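You operate a simulated robot arm through the tools that you are given. There is no shell and no other tool.

You are at the controls of a simulated robot arm. One attempt, no reset.

## Task
Let the sealer cool, then swap its brown strip for the red one.
Fine: heat off, wait till HOT goes out; hang the brown strip on the white block; lock the red one with the yellow catch. Where these are worked on the way, their far stop is far enough and under half their travel is too little: yellow catch.

It is judged by the outcome, as a careful person would: the job done as asked, and still so three seconds after it is handed in. It fails if anything else is knocked over, pushed out of place, dropped, spilled or broken.

## Robot
A 7-joint arm with a two-finger parallel gripper, fixed in place. Base frame: the origin is at the foot of the arm, x ahead of it, y to its left, z up; the work surface is at about z = 80. Lengths are in cm, angles in rad, forces in N, time in s.
With the tool pointing down near the work surface it reaches from about 44 to 92 cm from the base axis. Its first joint turns from -2.496 to 2.496 rad. Payload 3 kg.
The TCP is the grasp point between the finger pads, 3 cm short of the fingertips. In the tool frame z runs along the fingers and y along their closing line. The gripper opens to 9.4 cm. The fingers are 2.8 cm wide and 1 cm thick; the gripper's body (5 by 9.6 cm) begins 5.5 cm behind the TCP.
Orientation is that of the tool frame in the base frame, as [roll, pitch, yaw] about the fixed x, y, z axes, in that order (R = Rz(yaw) Ry(pitch) Rx(roll)). With the fingers straight down and closing along the base's y, the tool's x points along the base's -x, its y along +y and its z along -z.

## Interface
- The arm moves only by the tool nudge_tool. Its argument "motion" is a list that holds one entry, the list of rows, each a list of 7 numbers: the opening, from 0 (shut) to 1 (fully open), then the shift along the tool's x, y, z in units of 40 mm (1.0 is 40 mm), then the turn, a rotation vector about the tool's x, y, z in units of 4 degrees (1.0 is 4 degrees). In form: [[[grip, tx, ty, tz, wx, wy, wz], ...]]. A call has 1 to 20 rows; each row shifts and turns the commanded pose from where the row before left it, along the tool's axes as they then stand. A call with a number of a shift or a turn outside -1 to 1 is refused whole. A row lasts 0.2 s, in which the tool goes at most 5 cm and 0.15 rad; a call with a longer step from one row to the next is refused whole, and so is a gripper value outside its range. A pose out of reach is approached as far as the arm can. The call stops where the force on the tool passes 40 N (or 10 N more than at its start, if that is more) or the arm is blocked; 0.2 s more then pass. The fingers move at their own pace (about 7.2 cm/s each) and stop on an object; they squeeze with about 35 N. The grip force told is the motor's: it shows also when the fingers shut on nothing. Time passes only in rows, and 0.2 s behind the last, so rows that do not move let the fingers close. The reply holds the time, the measured pose of the TCP, the force on the tool along the base axes, the opening and the grip force, in the units named above and with some noise, with the torque about the TCP (base axes, N m) and any sound that the robot's microphone picked up.
- Cameras (640 x 400 px; columns grow to the right, rows downward): "scene" is fixed at [22.08, 50.18, 152.68]; the picture's right is [-0.63, -0.78, 0.00], its down [-0.51, 0.41, -0.75] and it looks along [0.59, -0.47, -0.66] (base axes); focal length 306 px, centre (320, 200). "wrist" rides on the gripper at [7.6, 1.4, -10.3] in the tool frame; the picture's right is [-0.18, 0.98, 0.00], its down [-0.75, -0.14, -0.64] and it looks along [-0.63, -0.12, 0.77] (tool axes); focal length 243 px, centre (320, 200). There is no depth. A picture from a camera that has moved, and an enlarged one, comes with that camera's place and axes in the base frame and with its lens.
- camera(camera): a new picture of that camera. The clock stands still meanwhile.
- close_up(camera, box): a new picture of the part [left, top, right, bottom] of that camera's present view, enlarged. The clock stands still meanwhile.
- finish_job(): hands the job in; it is judged then, once.

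Places have to be worked out from the pictures, the camera data and where the tool is seen. Open the gripper and draw the arm clear of the work before you hand the job in, unless the task says otherwise.

The tools are called after "Call:" as name(argument=value, ...) on one line, values as JSON. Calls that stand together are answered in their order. nudge_tool: Moves the arm, as the interface text tells. Its arguments: {"type":"object","properties":{"motion":{"type":"array"}},"required":["motion"]} The other tools are called the same way: camera (camera) takes a picture; close_up (camera, box) takes an enlarged picture of a part of a camera's view; finish_job () hands the job in.

At the start:

```text
time: 0.0
tool_pos: [54.96, -3.52, 125.69]
tool_rot: [3.141, 0.0, 3.141]
force: [0.5, 0.8, -0.1]
moment: [0.0, -0.02, -0.02]
gripper_width: 9.41
finger_force: 0.1
```

scene: 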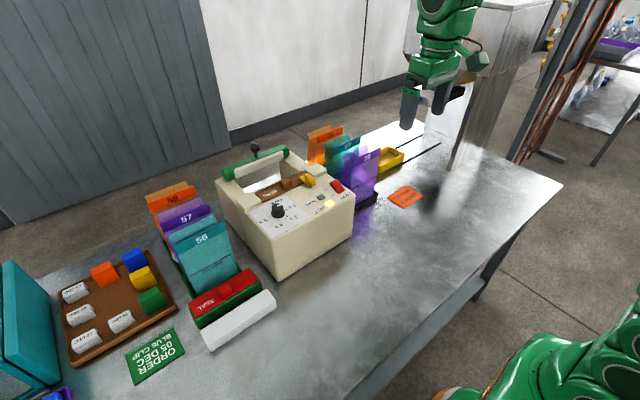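
wrist: 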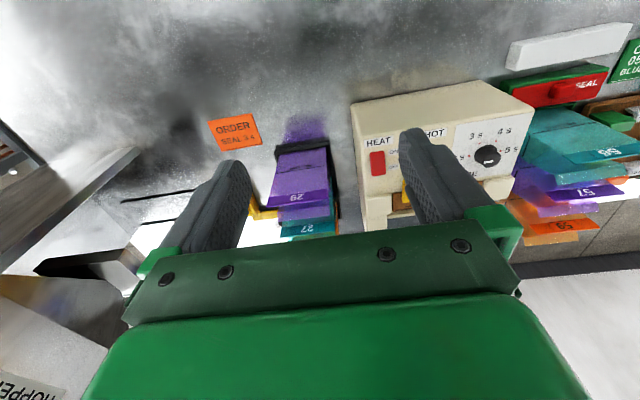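

I'll begin by looking closely at the sealer and the white block to work out the layout.

Call:
close_up(camera="scene", box=[200, 130, 400, 280])

Call:
close_up(camera="scene", box=[160, 240, 300, 360])

Call:
close_up(camera="wrist", box=[330, 0, 640, 260])

```text
2.67 times, centred on (300, 205) of scene
camera zoom: at [22.08, 50.18, 152.68], right [-0.63, -0.78, 0.0], down [-0.51, 0.41, -0.75], along [0.59, -0.47, -0.66], focal length 815 px, centre (373, 187)
```

zoom: 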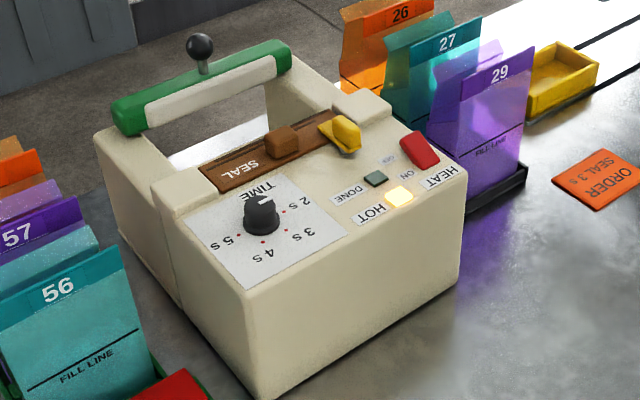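

```text
3.33 times, centred on (230, 300) of scene
camera zoom: at [22.08, 50.18, 152.68], right [-0.63, -0.78, 0.0], down [-0.51, 0.41, -0.75], along [0.59, -0.47, -0.66], focal length 1019 px, centre (620, -133)
```

zoom: 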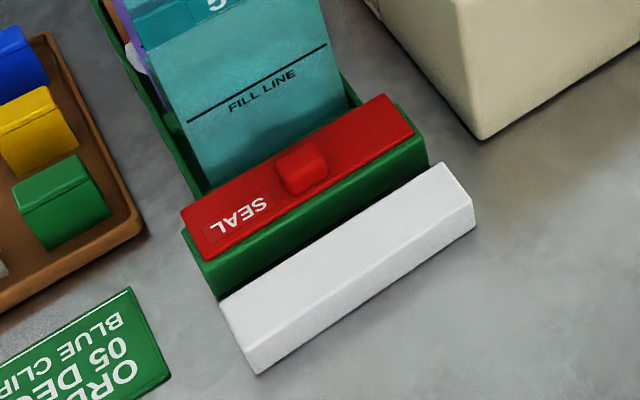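

```text
1.54 times, centred on (485, 130) of wrist
camera zoom: at [47.17, -2.12, 135.9], right [0.18, 0.98, 0.0], down [0.75, -0.14, 0.64], along [0.63, -0.12, -0.77], focal length 373 px, centre (66, 308)
```

zoom: 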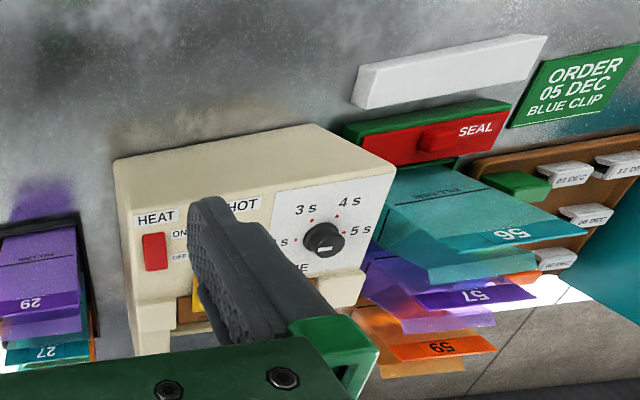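

Call:
close_up(camera="scene", box=[290, 160, 360, 220])

Call:
close_up(camera="scene", box=[245, 140, 325, 210])

Call:
close_up(camera="wrist", box=[340, 100, 460, 220])

```text
6.67 times, centred on (325, 190) of scene
camera zoom: at [22.08, 50.18, 152.68], right [-0.63, -0.78, 0.0], down [-0.51, 0.41, -0.75], along [0.59, -0.47, -0.66], focal length 2037 px, centre (287, 267)
```

zoom: 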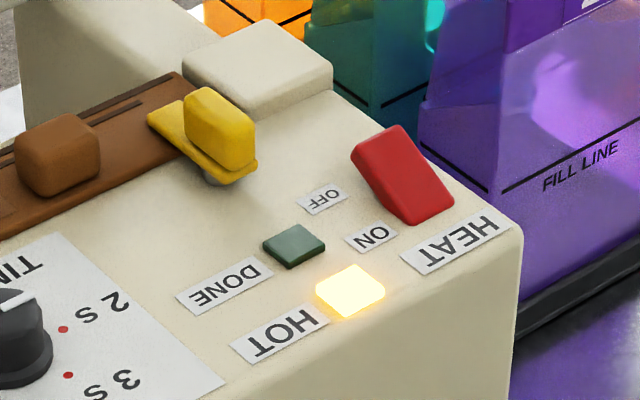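

```text
5.71 times, centred on (285, 175) of scene
camera zoom: at [22.08, 50.18, 152.68], right [-0.63, -0.78, 0.0], down [-0.51, 0.41, -0.75], along [0.59, -0.47, -0.66], focal length 1746 px, centre (520, 343)
```

zoom: 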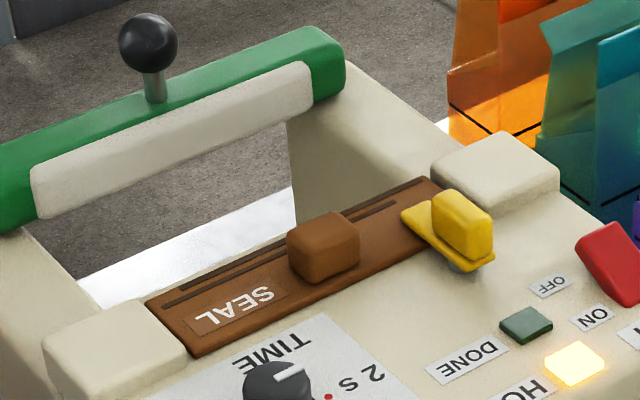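

```text
3.33 times, centred on (400, 160) of wrist
camera zoom: at [47.17, -2.12, 135.9], right [0.18, 0.98, 0.0], down [0.75, -0.14, 0.64], along [0.63, -0.12, -0.77], focal length 809 px, centre (53, 333)
```

zoom: 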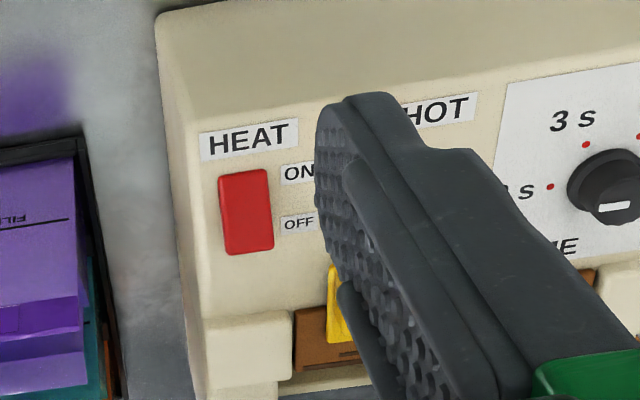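

The HEAT rocker's ON end is pressed and the HOT lamp is lit. I judge the sealer top at about z=97 with the rocker near (72.4, 3.7). I'll move the tool over the sealer, staying high, for a clear view from the wrist camera.

Call:
nudge_tool(motion=[[[1, -0.7, 0.68, 0, 0, 0, 0], [1, -0.7, 0.68, 0, 0, 0, 0], [1, -0.7, 0.68, 0, 0, 0, 0], [1, -0.7, 0.68, 0, 0, 0, 0], [1, -0.7, 0.68, 0, 0, 0, 0], [1, 0, 0, 0, 0, 0, 0]]])

Call:
camera(camera="wrist")

Call:
camera(camera="scene")

```text
time: 1.4
tool_pos: [68.82, 10.06, 125.58]
tool_rot: [-3.141, -0.001, 3.14]
force: [0.3, 0.2, -0.6]
moment: [0.03, 0.0, -0.01]
gripper_width: 9.39
finger_force: 0.0
```

```text
taken
camera wrist: at [61.07, 11.54, 135.85], right [0.18, 0.98, 0.0], down [0.75, -0.14, 0.64], along [0.63, -0.12, -0.77], focal length 243 px, centre (320, 200)
```

wrist: 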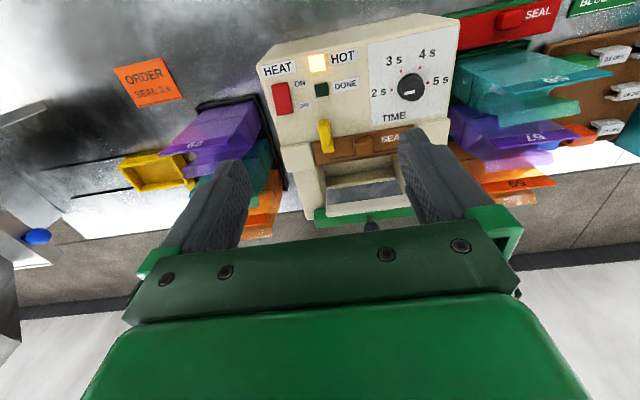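

```text
taken
```

scene: 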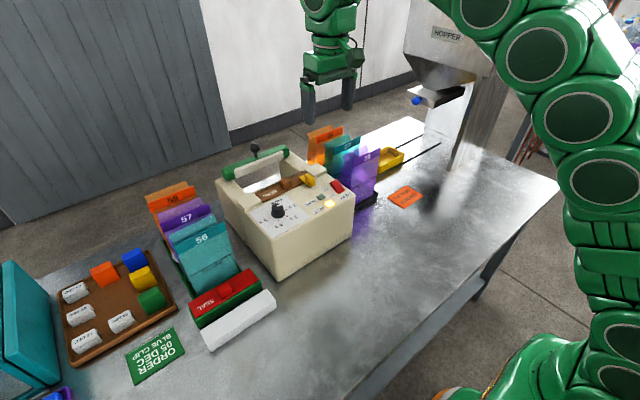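

Call:
close_up(camera="wrist", box=[250, 10, 470, 150])

Call:
close_up(camera="wrist", box=[270, 100, 450, 240])

```text
2.86 times, centred on (360, 80) of wrist
camera zoom: at [61.07, 11.54, 135.85], right [0.18, 0.98, 0.0], down [0.75, -0.14, 0.64], along [0.63, -0.12, -0.77], focal length 693 px, centre (206, 543)
```

zoom: 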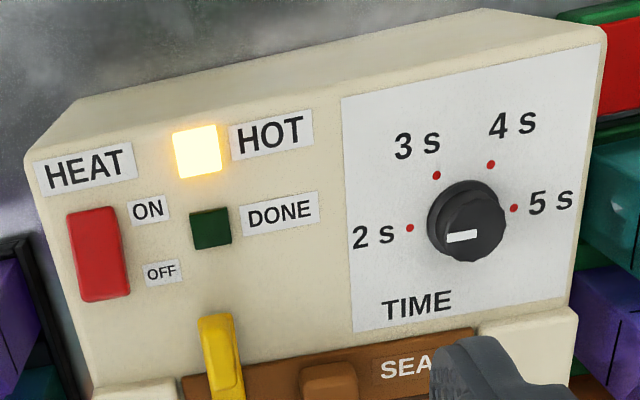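

```text
2.86 times, centred on (360, 170) of wrist
camera zoom: at [61.07, 11.54, 135.85], right [0.18, 0.98, 0.0], down [0.75, -0.14, 0.64], along [0.63, -0.12, -0.77], focal length 693 px, centre (206, 286)
```

zoom: 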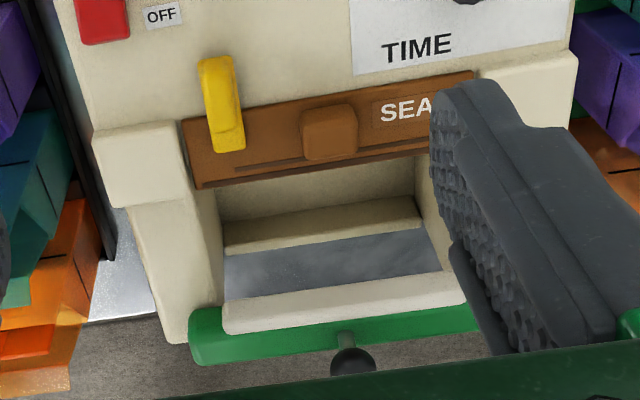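

The panel lies at about z=98. The rocker's raised OFF end is near (73.6, 4.0, 98.8), the catch lies along x at y≈9.5 (x 75–81), and the strip spans x 79–84, y 7–23.5. I'll close the fingers and hover above the OFF end of the rocker.

Call:
nudge_tool(motion=[[[0, -0.2075, -0.257, 0.8, 0, 0, 0], [0, -0.2075, -0.257, 0.8, 0, 0, 0], [0, -0.2075, -0.257, 0.8, 0, 0, 0], [0, -0.2075, -0.257, 0.8, 0, 0, 0], [0, -0.2075, -0.257, 0.8, 0, 0, 0], [0, -0.2075, -0.257, 0.8, 0, 0, 0], [0, 0, 0, 0, 0, 0, 0]]])

Call:
close_up(camera="scene", box=[270, 120, 390, 220])

Call:
camera(camera="wrist")

```text
time: 3.0
tool_pos: [73.93, 3.73, 106.49]
tool_rot: [-3.142, -0.002, -3.14]
force: [-0.1, 0.4, 0.5]
moment: [0.0, -0.02, 0.01]
gripper_width: 0.0
finger_force: 32.8
```

```text
4.00 times, centred on (330, 170) of scene
camera zoom: at [22.08, 50.18, 152.68], right [-0.63, -0.78, 0.0], down [-0.51, 0.41, -0.75], along [0.59, -0.47, -0.66], focal length 1222 px, centre (280, 320)
```

zoom: 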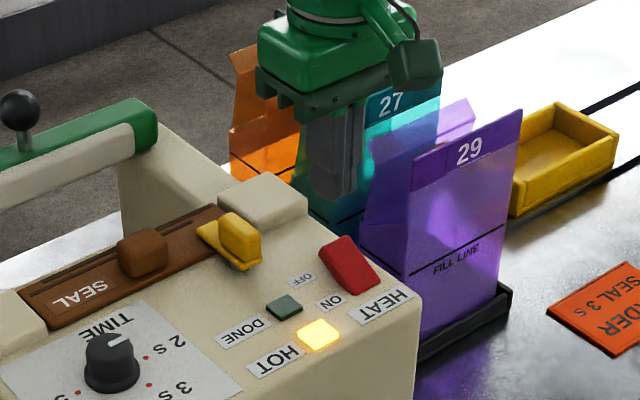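

```text
taken
camera wrist: at [66.15, 5.23, 116.72], right [0.18, 0.98, 0.0], down [0.75, -0.14, 0.64], along [0.63, -0.12, -0.77], focal length 243 px, centre (320, 200)
```

wrist: 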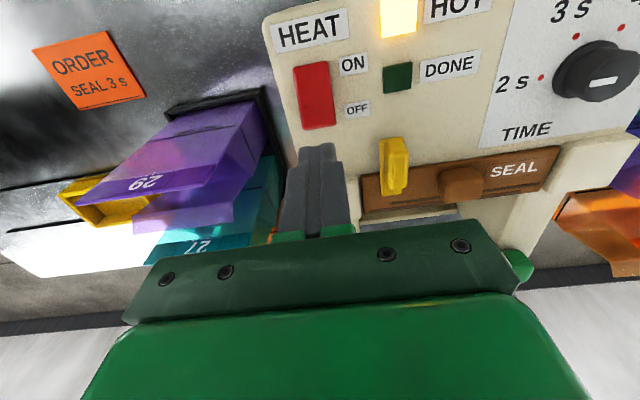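

The projected fingertip matches the picture and sits directly over the OFF end. I'll press down slowly.

Call:
nudge_tool(motion=[[[0, 0, 0.03, 0.5, 0, 0, 0], [0, 0, 0.02, 0.45, 0, 0, 0], [0, 0, 0, 0.08, 0, 0, 0], [0, 0, 0, 0.06, 0, 0, 0], [0, 0, 0, 0.06, 0, 0, 0], [0, 0, 0, 0, 0, 0, 0]]])

Call:
close_up(camera="scene", box=[290, 150, 360, 220])

```text
time: 4.2
tool_pos: [73.7, 4.07, 102.25]
tool_rot: [3.141, 0.003, -3.14]
force: [-6.7, 0.8, 10.5]
moment: [0.04, 0.23, 0.06]
gripper_width: 0.02
finger_force: 33.1
stopped in row 5: the force on the tool passed its limit at 46 N (the readings are from after the stop); the commanded pose is now the measured one
```

```text
5.71 times, centred on (325, 185) of scene
camera zoom: at [22.08, 50.18, 152.68], right [-0.63, -0.78, 0.0], down [-0.51, 0.41, -0.75], along [0.59, -0.47, -0.66], focal length 1746 px, centre (291, 286)
```

zoom: 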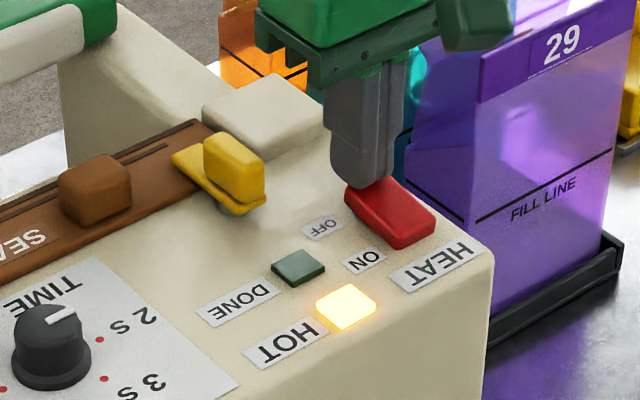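

The rocker tipped and then met its stop, with force passing the limit. I'll lift off and check its state.

Call:
nudge_tool(motion=[[[0, 0, 0, -0.3, 0, 0, 0], [0, 0, 0, -0.8, 0, 0, 0], [0, 0, 0, -0.9, 0, 0, 0], [0, 0, 0, 0, 0, 0, 0]]])

Call:
close_up(camera="scene", box=[290, 150, 360, 220])

Call:
close_up(camera="wrist", box=[250, 0, 570, 230])

```text
time: 5.2
tool_pos: [73.83, 4.04, 110.21]
tool_rot: [3.14, 0.002, -3.141]
force: [0.2, -0.4, 0.2]
moment: [-0.03, -0.02, -0.01]
gripper_width: 0.0
finger_force: 32.9
```

```text
5.71 times, centred on (325, 185) of scene
camera zoom: at [22.08, 50.18, 152.68], right [-0.63, -0.78, 0.0], down [-0.51, 0.41, -0.75], along [0.59, -0.47, -0.66], focal length 1746 px, centre (291, 286)
```

zoom: 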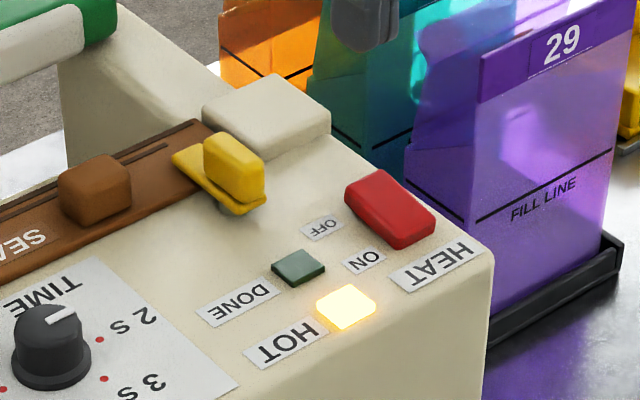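

```text
1.74 times, centred on (410, 115) of wrist
camera zoom: at [66.14, 5.5, 120.41], right [0.18, 0.98, 0.0], down [0.75, -0.14, 0.64], along [0.63, -0.12, -0.77], focal length 422 px, centre (164, 348)
```

zoom: 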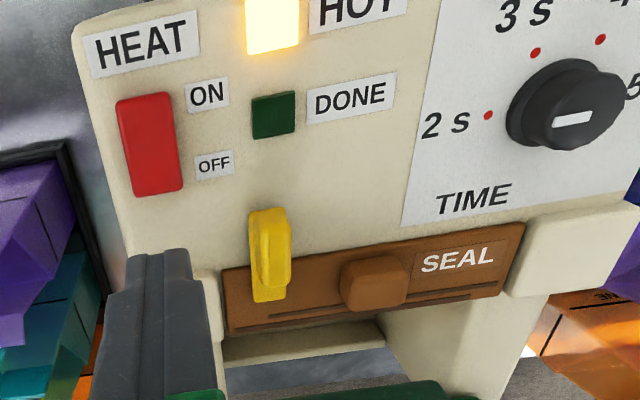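

The rocker is now clearly tipped to OFF, though HOT is still glowing. While it cools I'll look over the white block and the red strip, travelling high.

Call:
nudge_tool(motion=[[[0, 0, 0, -0.9, 0, 0, 0], [0, 0, 0, -0.6, 0, 0, 0], [0, 0.27, 0.9, 0, 0, 0, 0], [0, 0.27, 0.9, 0, 0, 0, 0], [0, 0.27, 0.9, 0, 0, 0, 0], [0, 0.27, 0.9, 0, 0, 0, 0], [0, 0.27, 0.9, 0, 0, 0, 0], [0, 0.27, 0.9, 0, 0, 0, 0], [0, 0.27, 0.9, 0, 0, 0, 0], [0, 0.27, 0.9, 0, 0, 0, 0], [0, 0.27, 0.9, 0, 0, 0, 0], [0, 0.27, 0.9, 0, 0, 0, 0], [0, 0, 0, 0, 0, 0, 0]]])

Call:
camera(camera="wrist")

Call:
camera(camera="scene")

```text
time: 8.0
tool_pos: [62.88, 40.21, 116.11]
tool_rot: [-3.142, 0.001, 3.141]
force: [0.1, -0.2, -0.6]
moment: [0.01, 0.01, -0.03]
gripper_width: 0.04
finger_force: 32.8
```

```text
taken
camera wrist: at [55.15, 41.6, 126.35], right [0.18, 0.98, 0.0], down [0.75, -0.14, 0.64], along [0.63, -0.12, -0.77], focal length 243 px, centre (320, 200)
```

wrist: 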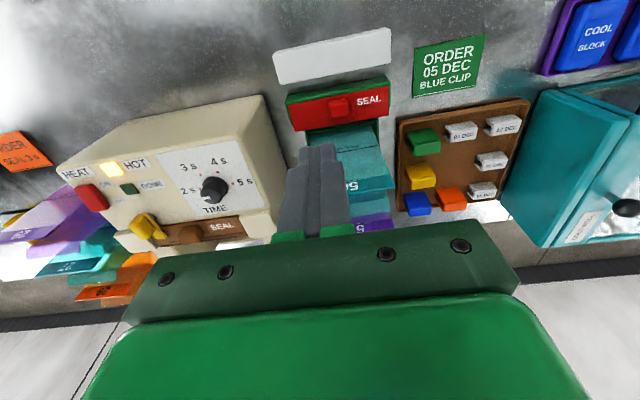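

```text
taken
```

scene: 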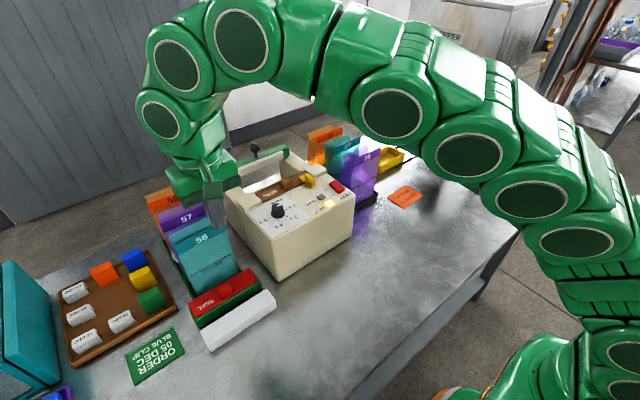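

Call:
close_up(camera="wrist", box=[255, 10, 415, 150])

Call:
close_up(camera="scene", box=[180, 260, 285, 360])

```text
2.86 times, centred on (335, 80) of wrist
camera zoom: at [55.15, 41.6, 126.35], right [0.18, 0.98, 0.0], down [0.75, -0.14, 0.64], along [0.63, -0.12, -0.77], focal length 693 px, centre (277, 543)
```

zoom: 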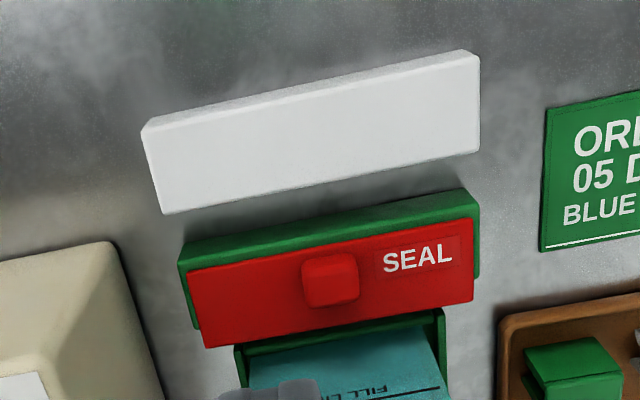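

```text
4.00 times, centred on (232, 310) of scene
camera zoom: at [22.08, 50.18, 152.68], right [-0.63, -0.78, 0.0], down [-0.51, 0.41, -0.75], along [0.59, -0.47, -0.66], focal length 1222 px, centre (670, -240)
```

zoom: 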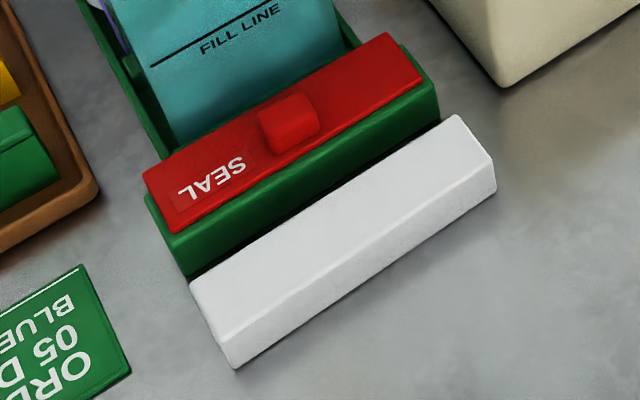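

The red strip's top is at z≈85, centred near (70.3, 42.3), with its knob near x=69.3. The white block's top is at z≈84, x 60.5–64.9, y 33.4–51. While the sealer cools, I'll go back for a close look at the catch.

Call:
nudge_tool(motion=[[[0, -0.29, -0.829, 0, 0, 0, 0], [0, -0.29, -0.829, 0, 0, 0, 0], [0, -0.29, -0.829, 0, 0, 0, 0], [0, -0.29, -0.829, 0, 0, 0, 0], [0, -0.29, -0.829, 0, 0, 0, 0], [0, -0.29, -0.829, 0, 0, 0, 0], [0, -0.29, -0.829, 0, 0, 0, 0], [0, 0, 0, 0.6, 0, 0, 0], [0, 0, 0, 0.6, 0, 0, 0], [0, 0, 0, 0.5, 0, 0, 0], [0, 0, 0, 0, 0, 0, 0]]])

Call:
camera(camera="wrist")

Call:
close_up(camera="scene", box=[250, 130, 370, 230])

```text
time: 10.4
tool_pos: [70.98, 16.84, 109.28]
tool_rot: [-3.14, 0.0, 3.14]
force: [0.7, -0.3, 0.0]
moment: [-0.01, -0.03, -0.03]
gripper_width: 0.0
finger_force: 33.1
```

```text
taken
camera wrist: at [63.37, 18.27, 119.53], right [0.18, 0.98, 0.0], down [0.75, -0.14, 0.64], along [0.63, -0.12, -0.77], focal length 243 px, centre (320, 200)
```

wrist: 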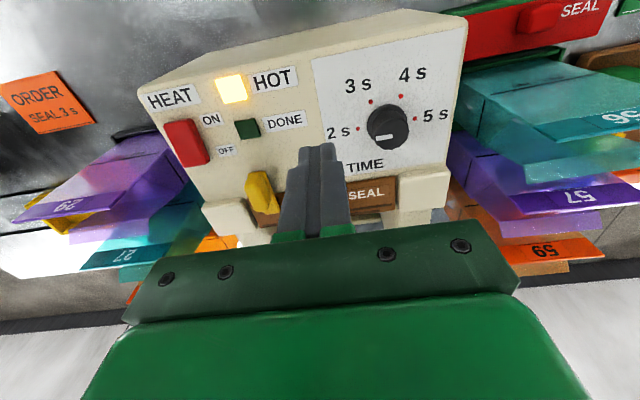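

```text
4.00 times, centred on (310, 180) of scene
camera zoom: at [22.08, 50.18, 152.68], right [-0.63, -0.78, 0.0], down [-0.51, 0.41, -0.75], along [0.59, -0.47, -0.66], focal length 1222 px, centre (360, 280)
```

zoom: 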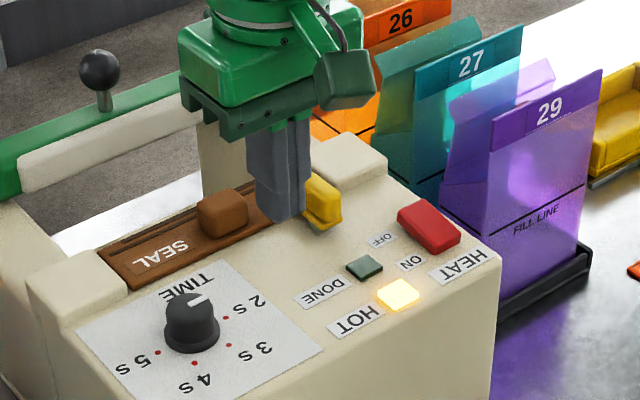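

Call:
close_up(camera="wrist", box=[195, 130, 305, 250])

Call:
close_up(camera="scene", box=[285, 155, 335, 200])

```text
3.33 times, centred on (250, 190) of wrist
camera zoom: at [63.37, 18.27, 119.53], right [0.18, 0.98, 0.0], down [0.75, -0.14, 0.64], along [0.63, -0.12, -0.77], focal length 809 px, centre (553, 233)
```

zoom: 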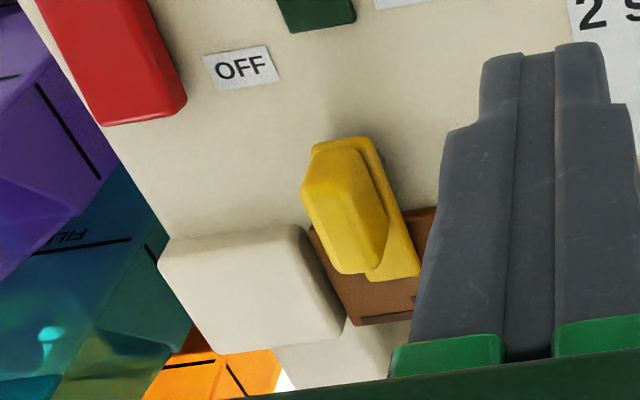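

```text
8.89 times, centred on (310, 178) of scene
camera zoom: at [22.08, 50.18, 152.68], right [-0.63, -0.78, 0.0], down [-0.51, 0.41, -0.75], along [0.59, -0.47, -0.66], focal length 2716 px, centre (409, 400)
```

zoom: 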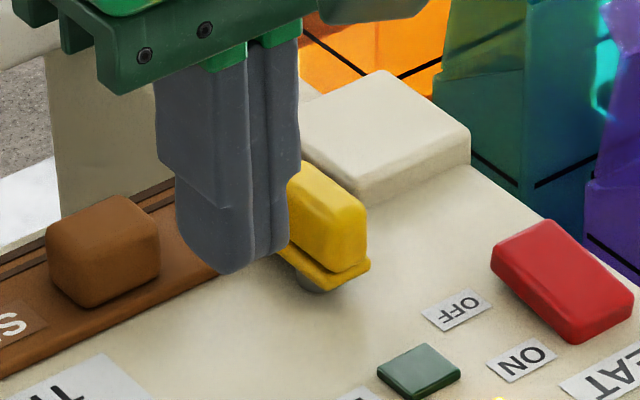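

I'm checking the catch's pivot post more closely, and whether HOT is still lit.

Call:
close_up(camera="scene", box=[298, 164, 322, 188])

Call:
nudge_tool(motion=[[[0, 0, 0.8, 0, 0, 0, 0], [0, 0, 0.8, 0, 0, 0, 0], [0, 0, 0, 0, 0, 0, 0], [0, 0, 0, 0, 0, 0, 0], [0, 0, 0, 0, 0, 0, 0], [0, 0, 0, 0, 0, 0, 0], [0, 0, 0, 0, 0, 0, 0], [0, 0, 0, 0, 0, 0, 0], [0, 0, 0, 0, 0, 0, 0], [0, 0, 0, 0, 0, 0, 0]]])

Call:
close_up(camera="scene", box=[285, 155, 335, 200])

Call:
close_up(camera="scene", box=[240, 130, 370, 230])

```text
16.00 times, centred on (310, 176) of scene
camera zoom: at [22.08, 50.18, 152.68], right [-0.63, -0.78, 0.0], down [-0.51, 0.41, -0.75], along [0.59, -0.47, -0.66], focal length 4890 px, centre (480, 584)
```

zoom: 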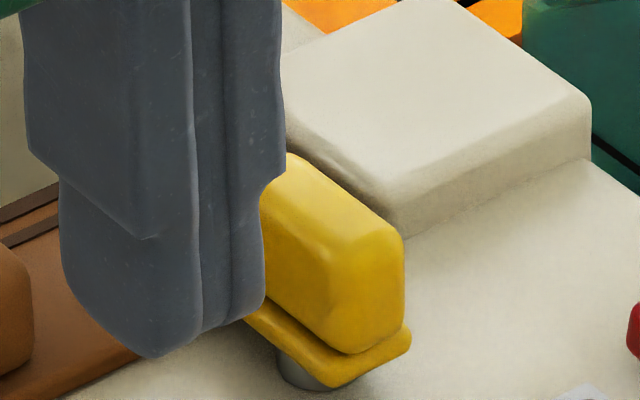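

```text
time: 12.6
tool_pos: [71.03, 23.17, 109.31]
tool_rot: [-3.14, 0.003, -3.141]
force: [0.3, -0.2, 0.3]
moment: [-0.01, -0.01, 0.02]
gripper_width: 0.03
finger_force: 32.8
```

```text
8.89 times, centred on (310, 178) of scene
camera zoom: at [22.08, 50.18, 152.68], right [-0.63, -0.78, 0.0], down [-0.51, 0.41, -0.75], along [0.59, -0.47, -0.66], focal length 2716 px, centre (409, 400)
```

zoom: 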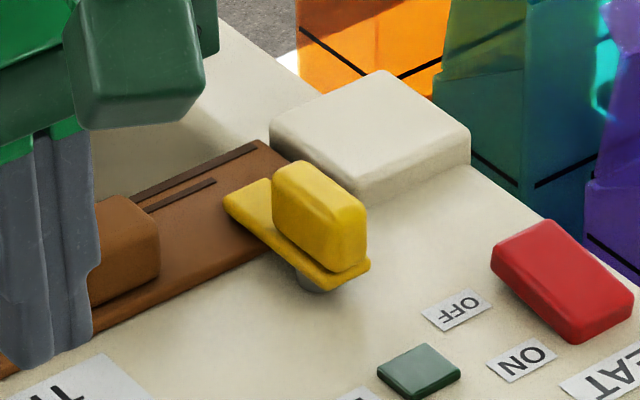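

```text
4.00 times, centred on (305, 180) of scene
camera zoom: at [22.08, 50.18, 152.68], right [-0.63, -0.78, 0.0], down [-0.51, 0.41, -0.75], along [0.59, -0.47, -0.66], focal length 1222 px, centre (380, 280)
```

zoom: 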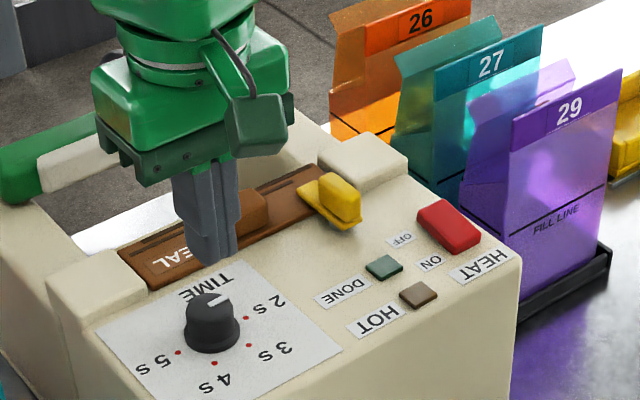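

HOT has gone out. Before working the catch, I'll calibrate the scene camera against the known fingertip position.

Call:
close_up(camera="scene", box=[265, 175, 290, 200])

Call:
close_up(camera="wrist", box=[120, 80, 440, 260])

```text
16.00 times, centred on (278, 188) of scene
camera zoom: at [22.08, 50.18, 152.68], right [-0.63, -0.78, 0.0], down [-0.51, 0.41, -0.75], along [0.59, -0.47, -0.66], focal length 4890 px, centre (1000, 400)
```

zoom: 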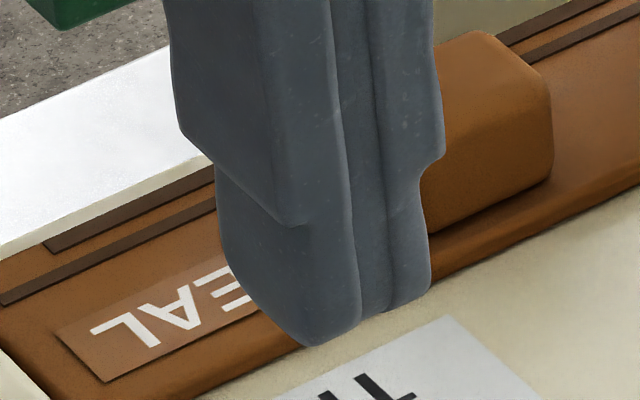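

```text
2.00 times, centred on (280, 170) of wrist
camera zoom: at [63.37, 24.69, 119.55], right [0.18, 0.98, 0.0], down [0.75, -0.14, 0.64], along [0.63, -0.12, -0.77], focal length 485 px, centre (400, 260)
```

zoom: 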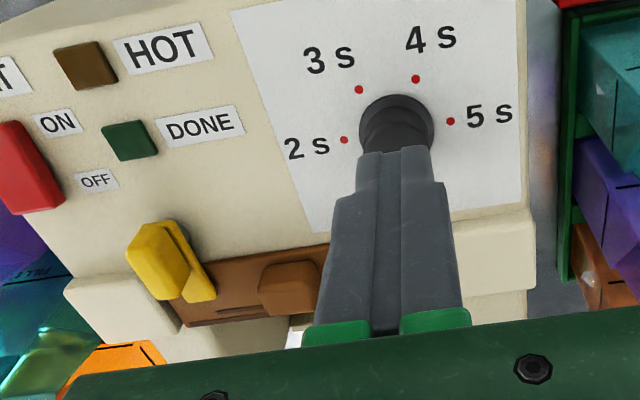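

The HOT lamp is dark, so I can start. The catch looks like a turn-knob on a post at about (77.1, 9.6); its tab should swing toward +y, since the cream block bars the other way. I'll hover above it with the fingers at about 3 cm and test a quarter turn in the air to check the wrist's range.

Call:
nudge_tool(motion=[[[0.32, -0.38, -0.848, 0, 0, 0, 0], [0.32, -0.38, -0.848, 0, 0, 0, 0], [0.32, -0.38, -0.848, 0, 0, 0, 0], [0.32, -0.38, -0.848, 0, 0, 0, 0], [0.32, 0, 0, 0, 0, 0, -1], [0.32, 0, 0, 0, 0, 0, -1], [0.32, 0, 0, 0, 0, 0, -1], [0.32, 0, 0, 0, 0, 0, -1], [0.32, 0, 0, 0, 0, 0, -1], [0.32, 0, 0, 0, 0, 0, -1], [0.32, 0, 0, 0, 0, 0, -1], [0.32, 0, 0, 0, 0, 0, -1], [0.32, 0, 0, 0, 0, 0, -1], [0.32, 0, 0, 0, 0, 0, -1], [0.32, 0, 0, 0, 0, 0, -1], [0.32, 0, 0, 0, 0, 0, -1], [0.32, 0, 0, 0, 0, 0, -1], [0.32, 0, 0, 0, 0, 0, -1], [0.32, 0, 0, 0, 0, 0, -1], [0.32, 0, 0, 0, 0, 0, 0]]])

Call:
camera(camera="wrist")

```text
time: 16.8
tool_pos: [77.05, 9.76, 109.41]
tool_rot: [-3.141, 0.002, -2.091]
force: [0.6, 1.5, 0.4]
moment: [0.02, 0.0, 0.0]
gripper_width: 3.02
finger_force: 0.0
```

```text
taken
camera wrist: at [72.06, 3.78, 119.58], right [-0.76, 0.65, 0.0], down [0.5, 0.58, 0.64], along [0.42, 0.49, -0.77], focal length 243 px, centre (320, 200)
```

wrist: 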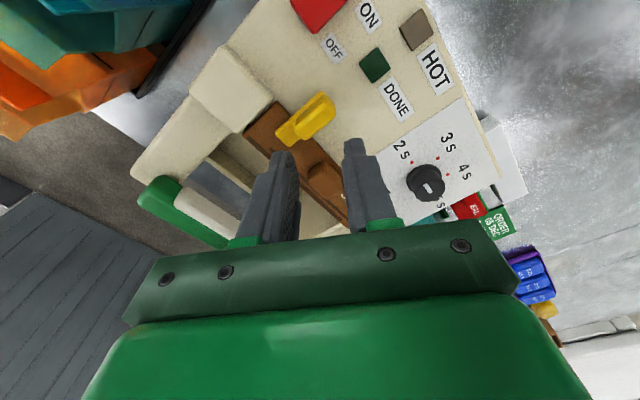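

Call:
close_up(camera="wrist", box=[230, 60, 390, 180])

Call:
nudge_tool(motion=[[[0.32, 0, 0, 0, 0, 0, -1], [0.32, 0, 0, 0, 0, 0, -1], [0.32, 0, 0, 0, 0, 0, -1], [0.32, 0, 0, 0, 0, 0, -1], [0.32, 0, 0, 0, 0, 0, -1], [0.32, 0, 0, 0, 0, 0, -1], [0.32, 0, 0, 0, 0, 0, -1], [0.32, 0, 0, 0, 0, 0, -1], [0.32, 0, 0, 0, 0, 0, -1], [0.32, 0, 0, 0, 0, 0, -1], [0.32, 0, 0, 0, 0, 0, 0]]])

Call:
camera(camera="wrist")

```text
3.33 times, centred on (310, 120) of wrist
camera zoom: at [72.06, 3.78, 119.58], right [-0.76, 0.65, 0.0], down [0.5, 0.58, 0.64], along [0.42, 0.49, -0.77], focal length 809 px, centre (353, 467)
```

zoom: 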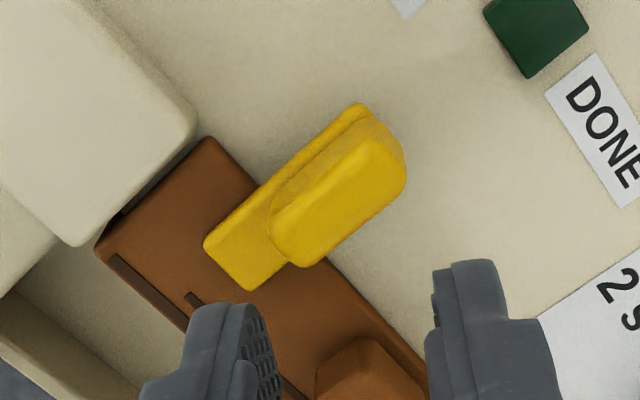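

```text
time: 19.2
tool_pos: [77.15, 9.54, 109.36]
tool_rot: [-3.139, 0.0, -1.394]
force: [0.1, 0.8, 0.3]
moment: [-0.02, -0.01, -0.01]
gripper_width: 3.0
finger_force: 0.2
```

```text
taken
camera wrist: at [77.03, 1.91, 119.62], right [-1.0, 0.01, 0.0], down [0.01, 0.77, 0.64], along [0.01, 0.64, -0.77], focal length 243 px, centre (320, 200)
```

wrist: 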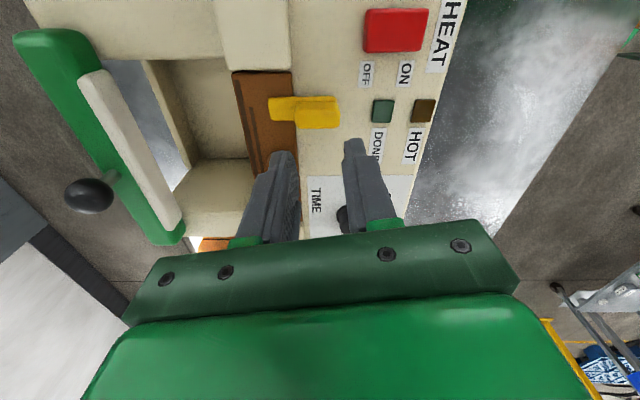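

Call:
close_up(camera="wrist", box=[230, 60, 390, 180])

```text
3.33 times, centred on (310, 120) of wrist
camera zoom: at [77.03, 1.91, 119.62], right [-1.0, 0.01, 0.0], down [0.01, 0.77, 0.64], along [0.01, 0.64, -0.77], focal length 809 px, centre (353, 467)
```

zoom: 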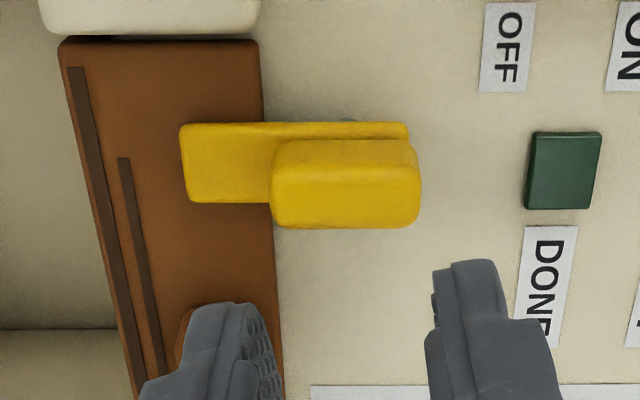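

The wrist can make the full turn. From this side view the block is about 3.4 × 1.5 cm centred near (77.2, 9.2), with the post near (77.1, 9.2). I'll turn back and check the alignment.

Call:
nudge_tool(motion=[[[0.34, 0, 0, 0, 0, 0, 1], [0.34, 0, 0, 0, 0, 0, 1], [0.34, 0, 0, 0, 0, 0, 1], [0.34, 0, 0, 0, 0, 0, 1], [0.34, 0, 0, 0, 0, 0, 1], [0.34, 0, 0, 0, 0, 0, 1], [0.34, 0, 0, 0, 0, 0, 1], [0.34, 0, 0, 0, 0, 0, 1], [0.34, 0, 0, 0, 0, 0, 1], [0.34, 0, 0, 0, 0, 0, 1], [0.34, 0, 0, 0, 0, 0, 1], [0.34, 0, 0, 0, 0, 0, 1], [0.34, 0, 0, 0, 0, 0, 1], [0.34, 0, 0, 0, 0, 0, 1], [0.34, 0, 0, 0, 0, 0, 1], [0.34, 0, 0, 0, 0, 0, 1], [0.34, 0, 0, 0, 0, 0, 1], [0.34, 0, 0, 0, 0, 0, 1], [0.34, 0, 0, 0, 0, 0, 1], [0.34, 0, 0, 0, 0, 0, 1]]])

Call:
nudge_tool(motion=[[[0.34, 0, 0, 0, 0, 0, 1], [0.34, 0, 0, 0, 0, 0, 1], [0.34, 0, 0, 0, 0, 0, 1], [0.34, 0, 0, 0, 0, 0, 1], [0.34, 0, 0, 0, 0, 0, 1], [0.34, 0, -0.07, 0.6, 0, 0, 0], [0.34, 0, 0, 0, 0, 0, 0]]])

Call:
close_up(camera="scene", box=[285, 155, 335, 200])

Call:
camera(camera="wrist")

```text
time: 23.4
tool_pos: [77.21, 9.68, 109.36]
tool_rot: [-3.14, 0.0, -2.793]
force: [0.0, -0.1, -0.1]
moment: [0.03, 0.02, -0.01]
gripper_width: 3.19
finger_force: 0.1
```

```text
time: 25.0
tool_pos: [77.22, 9.42, 106.99]
tool_rot: [-3.141, 0.003, 3.139]
force: [1.2, -0.3, -0.1]
moment: [0.01, 0.0, -0.02]
gripper_width: 3.21
finger_force: 0.1
```

```text
8.89 times, centred on (310, 178) of scene
camera zoom: at [22.08, 50.18, 152.68], right [-0.63, -0.78, 0.0], down [-0.51, 0.41, -0.75], along [0.59, -0.47, -0.66], focal length 2716 px, centre (409, 400)
```

zoom: 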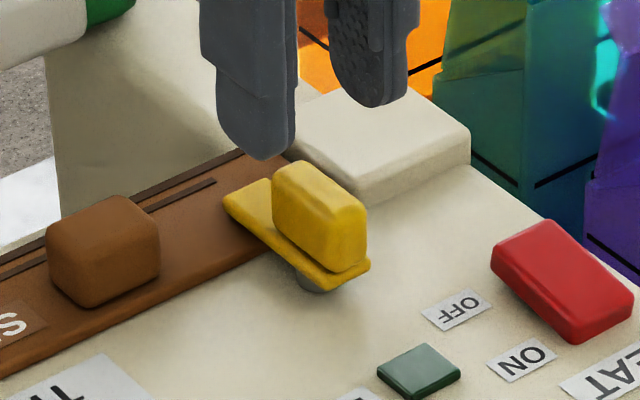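

```text
taken
camera wrist: at [69.59, 10.85, 117.17], right [0.18, 0.98, 0.0], down [0.75, -0.14, 0.64], along [0.63, -0.12, -0.76], focal length 243 px, centre (320, 200)
```

wrist: 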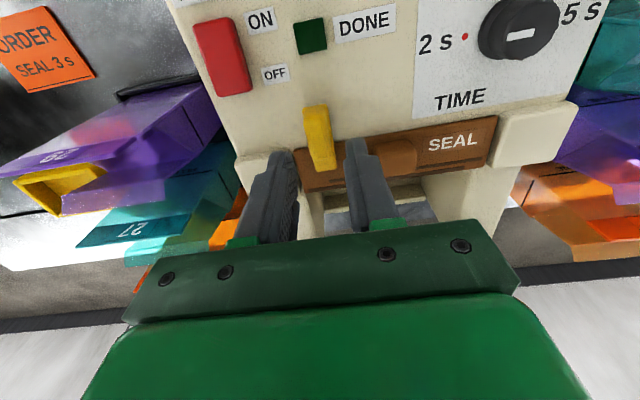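

Alignment looks right: the block sits between the two fingers. I'll lower to just above the plate, checking force.

Call:
nudge_tool(motion=[[[0.34, 0, 0, 0.5, 0, 0, 0], [0.34, 0, 0, 0.3, 0, 0, 0], [0.34, 0, 0, 0.1, 0, 0, 0], [0.34, 0, 0, 0, 0, 0, 0]]])

Call:
close_up(camera="scene", box=[285, 155, 335, 200])

Call:
close_up(camera="wrist", box=[220, 80, 440, 250])

```text
time: 26.0
tool_pos: [77.23, 9.38, 103.3]
tool_rot: [-3.14, 0.001, -3.142]
force: [-0.3, -0.2, -0.6]
moment: [0.0, 0.0, 0.01]
gripper_width: 3.19
finger_force: 0.2
```

```text
8.89 times, centred on (310, 178) of scene
camera zoom: at [22.08, 50.18, 152.68], right [-0.63, -0.78, 0.0], down [-0.51, 0.41, -0.75], along [0.59, -0.47, -0.66], focal length 2716 px, centre (409, 400)
```

zoom: 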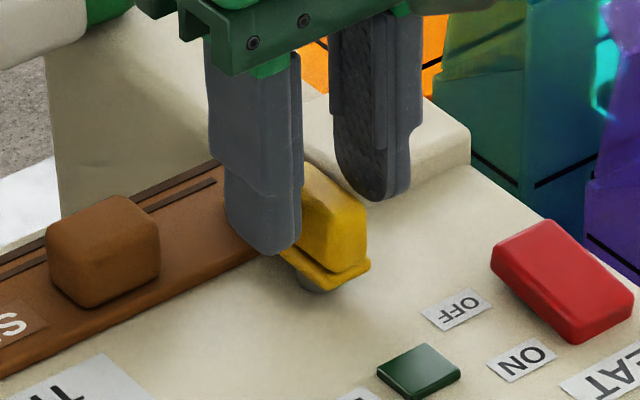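

```text
2.35 times, centred on (330, 165) of wrist
camera zoom: at [69.5, 10.81, 113.58], right [0.18, 0.98, 0.0], down [0.75, -0.14, 0.64], along [0.63, -0.12, -0.77], focal length 571 px, centre (296, 282)
```

zoom: 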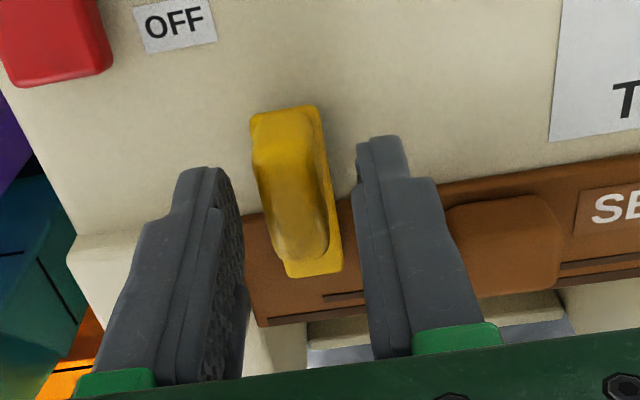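

The fingers straddle the catch's block cleanly. I'll narrow them a little, lower 4 mm more, and close on the block.

Call:
nudge_tool(motion=[[[0.26, 0, 0, 0, 0, 0, 0], [0.26, 0, 0, 0.05, 0, 0, 0], [0.26, 0, 0, 0.05, 0, 0, 0], [0, 0, 0, 0, 0, 0, 0], [0, 0, 0, 0, 0, 0, 0], [0, 0, 0, 0, 0, 0, 0]]])

Call:
close_up(camera="scene", box=[285, 155, 335, 200])

```text
time: 27.4
tool_pos: [77.2, 9.21, 102.95]
tool_rot: [-3.141, 0.002, 3.141]
force: [-3.1, -19.4, 5.3]
moment: [-0.44, 0.95, -0.01]
gripper_width: 1.55
finger_force: 44.8
```

```text
8.89 times, centred on (310, 178) of scene
camera zoom: at [22.08, 50.18, 152.68], right [-0.63, -0.78, 0.0], down [-0.51, 0.41, -0.75], along [0.59, -0.47, -0.66], focal length 2716 px, centre (409, 400)
```

zoom: 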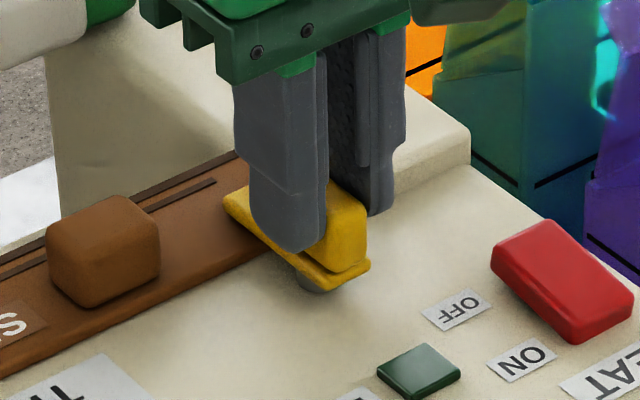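

It's gripped at 1.55 cm, with a −19 N side load, so the block's centre is at y≈9.1. I'll shift to relieve that before twisting.

Call:
nudge_tool(motion=[[[0, 0, -0.05, 0, 0, 0, 0], [0, 0, 0, 0, 0, 0, 0]]])

```text
time: 28.0
tool_pos: [77.12, 9.18, 102.89]
tool_rot: [-3.141, 0.002, -3.14]
force: [-5.2, -6.3, 5.8]
moment: [-0.14, 0.49, -0.01]
gripper_width: 1.59
finger_force: 44.6
```

The side load is down to 6 N. Now I'll begin the twist, with the tab toward +y, in small increments.

Call:
nudge_tool(motion=[[[0, 0, -0.02, 0, 0, 0, -0.5], [0, 0, 0, 0, 0, 0, -1], [0, 0, 0, 0, 0, 0, -1], [0, 0, 0, 0, 0, 0, -1], [0, 0, 0, 0, 0, 0, 0]]])

Call:
close_up(camera="scene", box=[285, 155, 335, 200])

```text
time: 29.2
tool_pos: [77.29, 9.19, 102.9]
tool_rot: [3.141, 0.004, -2.896]
force: [-0.2, 12.0, 3.4]
moment: [0.52, -0.78, 0.03]
gripper_width: 1.57
finger_force: 45.2
```

```text
8.89 times, centred on (310, 178) of scene
camera zoom: at [22.08, 50.18, 152.68], right [-0.63, -0.78, 0.0], down [-0.51, 0.41, -0.75], along [0.59, -0.47, -0.66], focal length 2716 px, centre (409, 400)
```

zoom: 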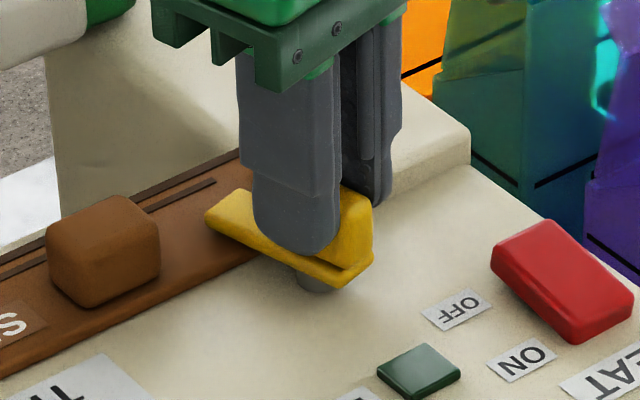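

The catch is turning with the tool. A +12 N side load suggests the grip centre is about 0.8 cm beyond the pivot, so I'll add a small sideways arc to each step.

Call:
nudge_tool(motion=[[[0, 0, 0.04, 0, 0, 0, 0], [0, 0, 0.014, 0, 0, 0, -1], [0, 0, 0.014, 0, 0, 0, -1], [0, 0, 0.014, 0, 0, 0, -1], [0, 0, 0.014, 0, 0, 0, -1], [0, 0, 0.014, 0, 0, 0, -1], [0, 0, 0, 0, 0, 0, 0]]])

Call:
close_up(camera="scene", box=[285, 155, 335, 200])

```text
time: 30.4
tool_pos: [77.23, 9.08, 102.86]
tool_rot: [-3.136, 0.004, -2.617]
force: [7.9, -0.7, -6.5]
moment: [0.16, -0.27, -0.01]
gripper_width: 1.58
finger_force: 45.1
stopped in row 6: the force on the tool passed its limit at 42 N (the readings are from after the stop); the commanded pose is now the measured one
```

```text
8.89 times, centred on (310, 178) of scene
camera zoom: at [22.08, 50.18, 152.68], right [-0.63, -0.78, 0.0], down [-0.51, 0.41, -0.75], along [0.59, -0.47, -0.66], focal length 2716 px, centre (409, 400)
```

zoom: 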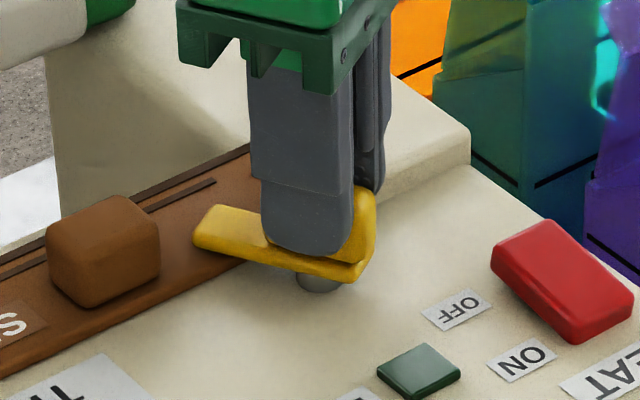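

The arc was unneeded: the block is turning about its own centre near (77.2, 9.1), and it's now at 30° with low load. I'll continue with pure rotation.

Call:
nudge_tool(motion=[[[0, 0, 0, 0, 0, 0, -1], [0, 0, 0, 0, 0, 0, -1], [0, 0, 0, 0, 0, 0, -1], [0, 0, 0, 0, 0, 0, -1], [0, 0, 0, 0, 0, 0, 0]]])

Call:
close_up(camera="scene", box=[285, 155, 335, 200])

```text
time: 31.6
tool_pos: [77.3, 9.0, 102.87]
tool_rot: [-3.138, 0.001, -2.336]
force: [20.8, -11.9, -10.4]
moment: [0.61, -0.93, -0.08]
gripper_width: 1.6
finger_force: 44.9
```

```text
8.89 times, centred on (310, 178) of scene
camera zoom: at [22.08, 50.18, 152.68], right [-0.63, -0.78, 0.0], down [-0.51, 0.41, -0.75], along [0.59, -0.47, -0.66], focal length 2716 px, centre (409, 400)
```

zoom: 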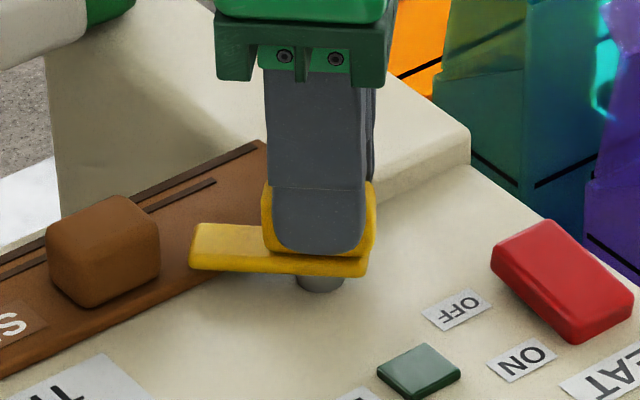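

At 46° there's a side load along tool −y. I'll relieve it and continue in smaller increments.

Call:
nudge_tool(motion=[[[0, 0, -0.06, 0, 0, 0, 0], [0, 0, -0.015, 0, 0, 0, -1], [0, 0, -0.015, 0, 0, 0, -1], [0, 0, -0.015, 0, 0, 0, -1], [0, 0, 0, 0, 0, 0, 0]]])

Call:
close_up(camera="scene", box=[285, 155, 335, 200])

```text
time: 32.7
tool_pos: [77.33, 9.06, 102.97]
tool_rot: [3.141, 0.0, -2.128]
force: [-8.2, -1.3, 5.4]
moment: [0.45, -0.09, -0.03]
gripper_width: 1.59
finger_force: 44.7
stopped in row 5: the force on the tool passed its limit at 42 N (the readings are from after the stop); the commanded pose is now the measured one
```

```text
8.89 times, centred on (310, 178) of scene
camera zoom: at [22.08, 50.18, 152.68], right [-0.63, -0.78, 0.0], down [-0.51, 0.41, -0.75], along [0.59, -0.47, -0.66], focal length 2716 px, centre (409, 400)
```

zoom: 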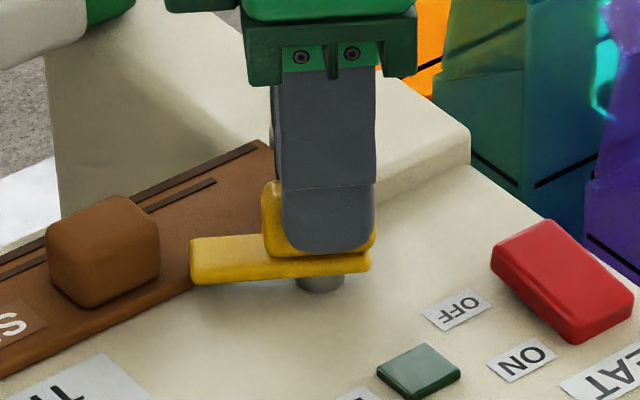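

The centre stays fixed at about (77.3, 9.05) at 58°. I'll rotate purely in small steps.

Call:
nudge_tool(motion=[[[0, 0, 0.01, 0, 0, 0, -1], [0, 0, 0, 0, 0, 0, -1], [0, 0, 0, 0, 0, 0, -1], [0, 0, 0, 0, 0, 0, 0]]])

Call:
close_up(camera="scene", box=[285, 155, 335, 200])

```text
time: 33.7
tool_pos: [77.41, 9.1, 102.9]
tool_rot: [-3.14, -0.001, -1.919]
force: [10.9, -6.3, 7.9]
moment: [-0.5, -0.06, 0.01]
gripper_width: 1.56
finger_force: 45.1
```

```text
8.89 times, centred on (310, 178) of scene
camera zoom: at [22.08, 50.18, 152.68], right [-0.63, -0.78, 0.0], down [-0.51, 0.41, -0.75], along [0.59, -0.47, -0.66], focal length 2716 px, centre (409, 400)
```

zoom: 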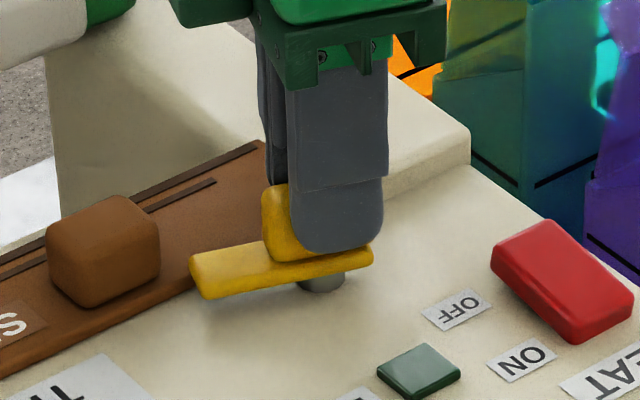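

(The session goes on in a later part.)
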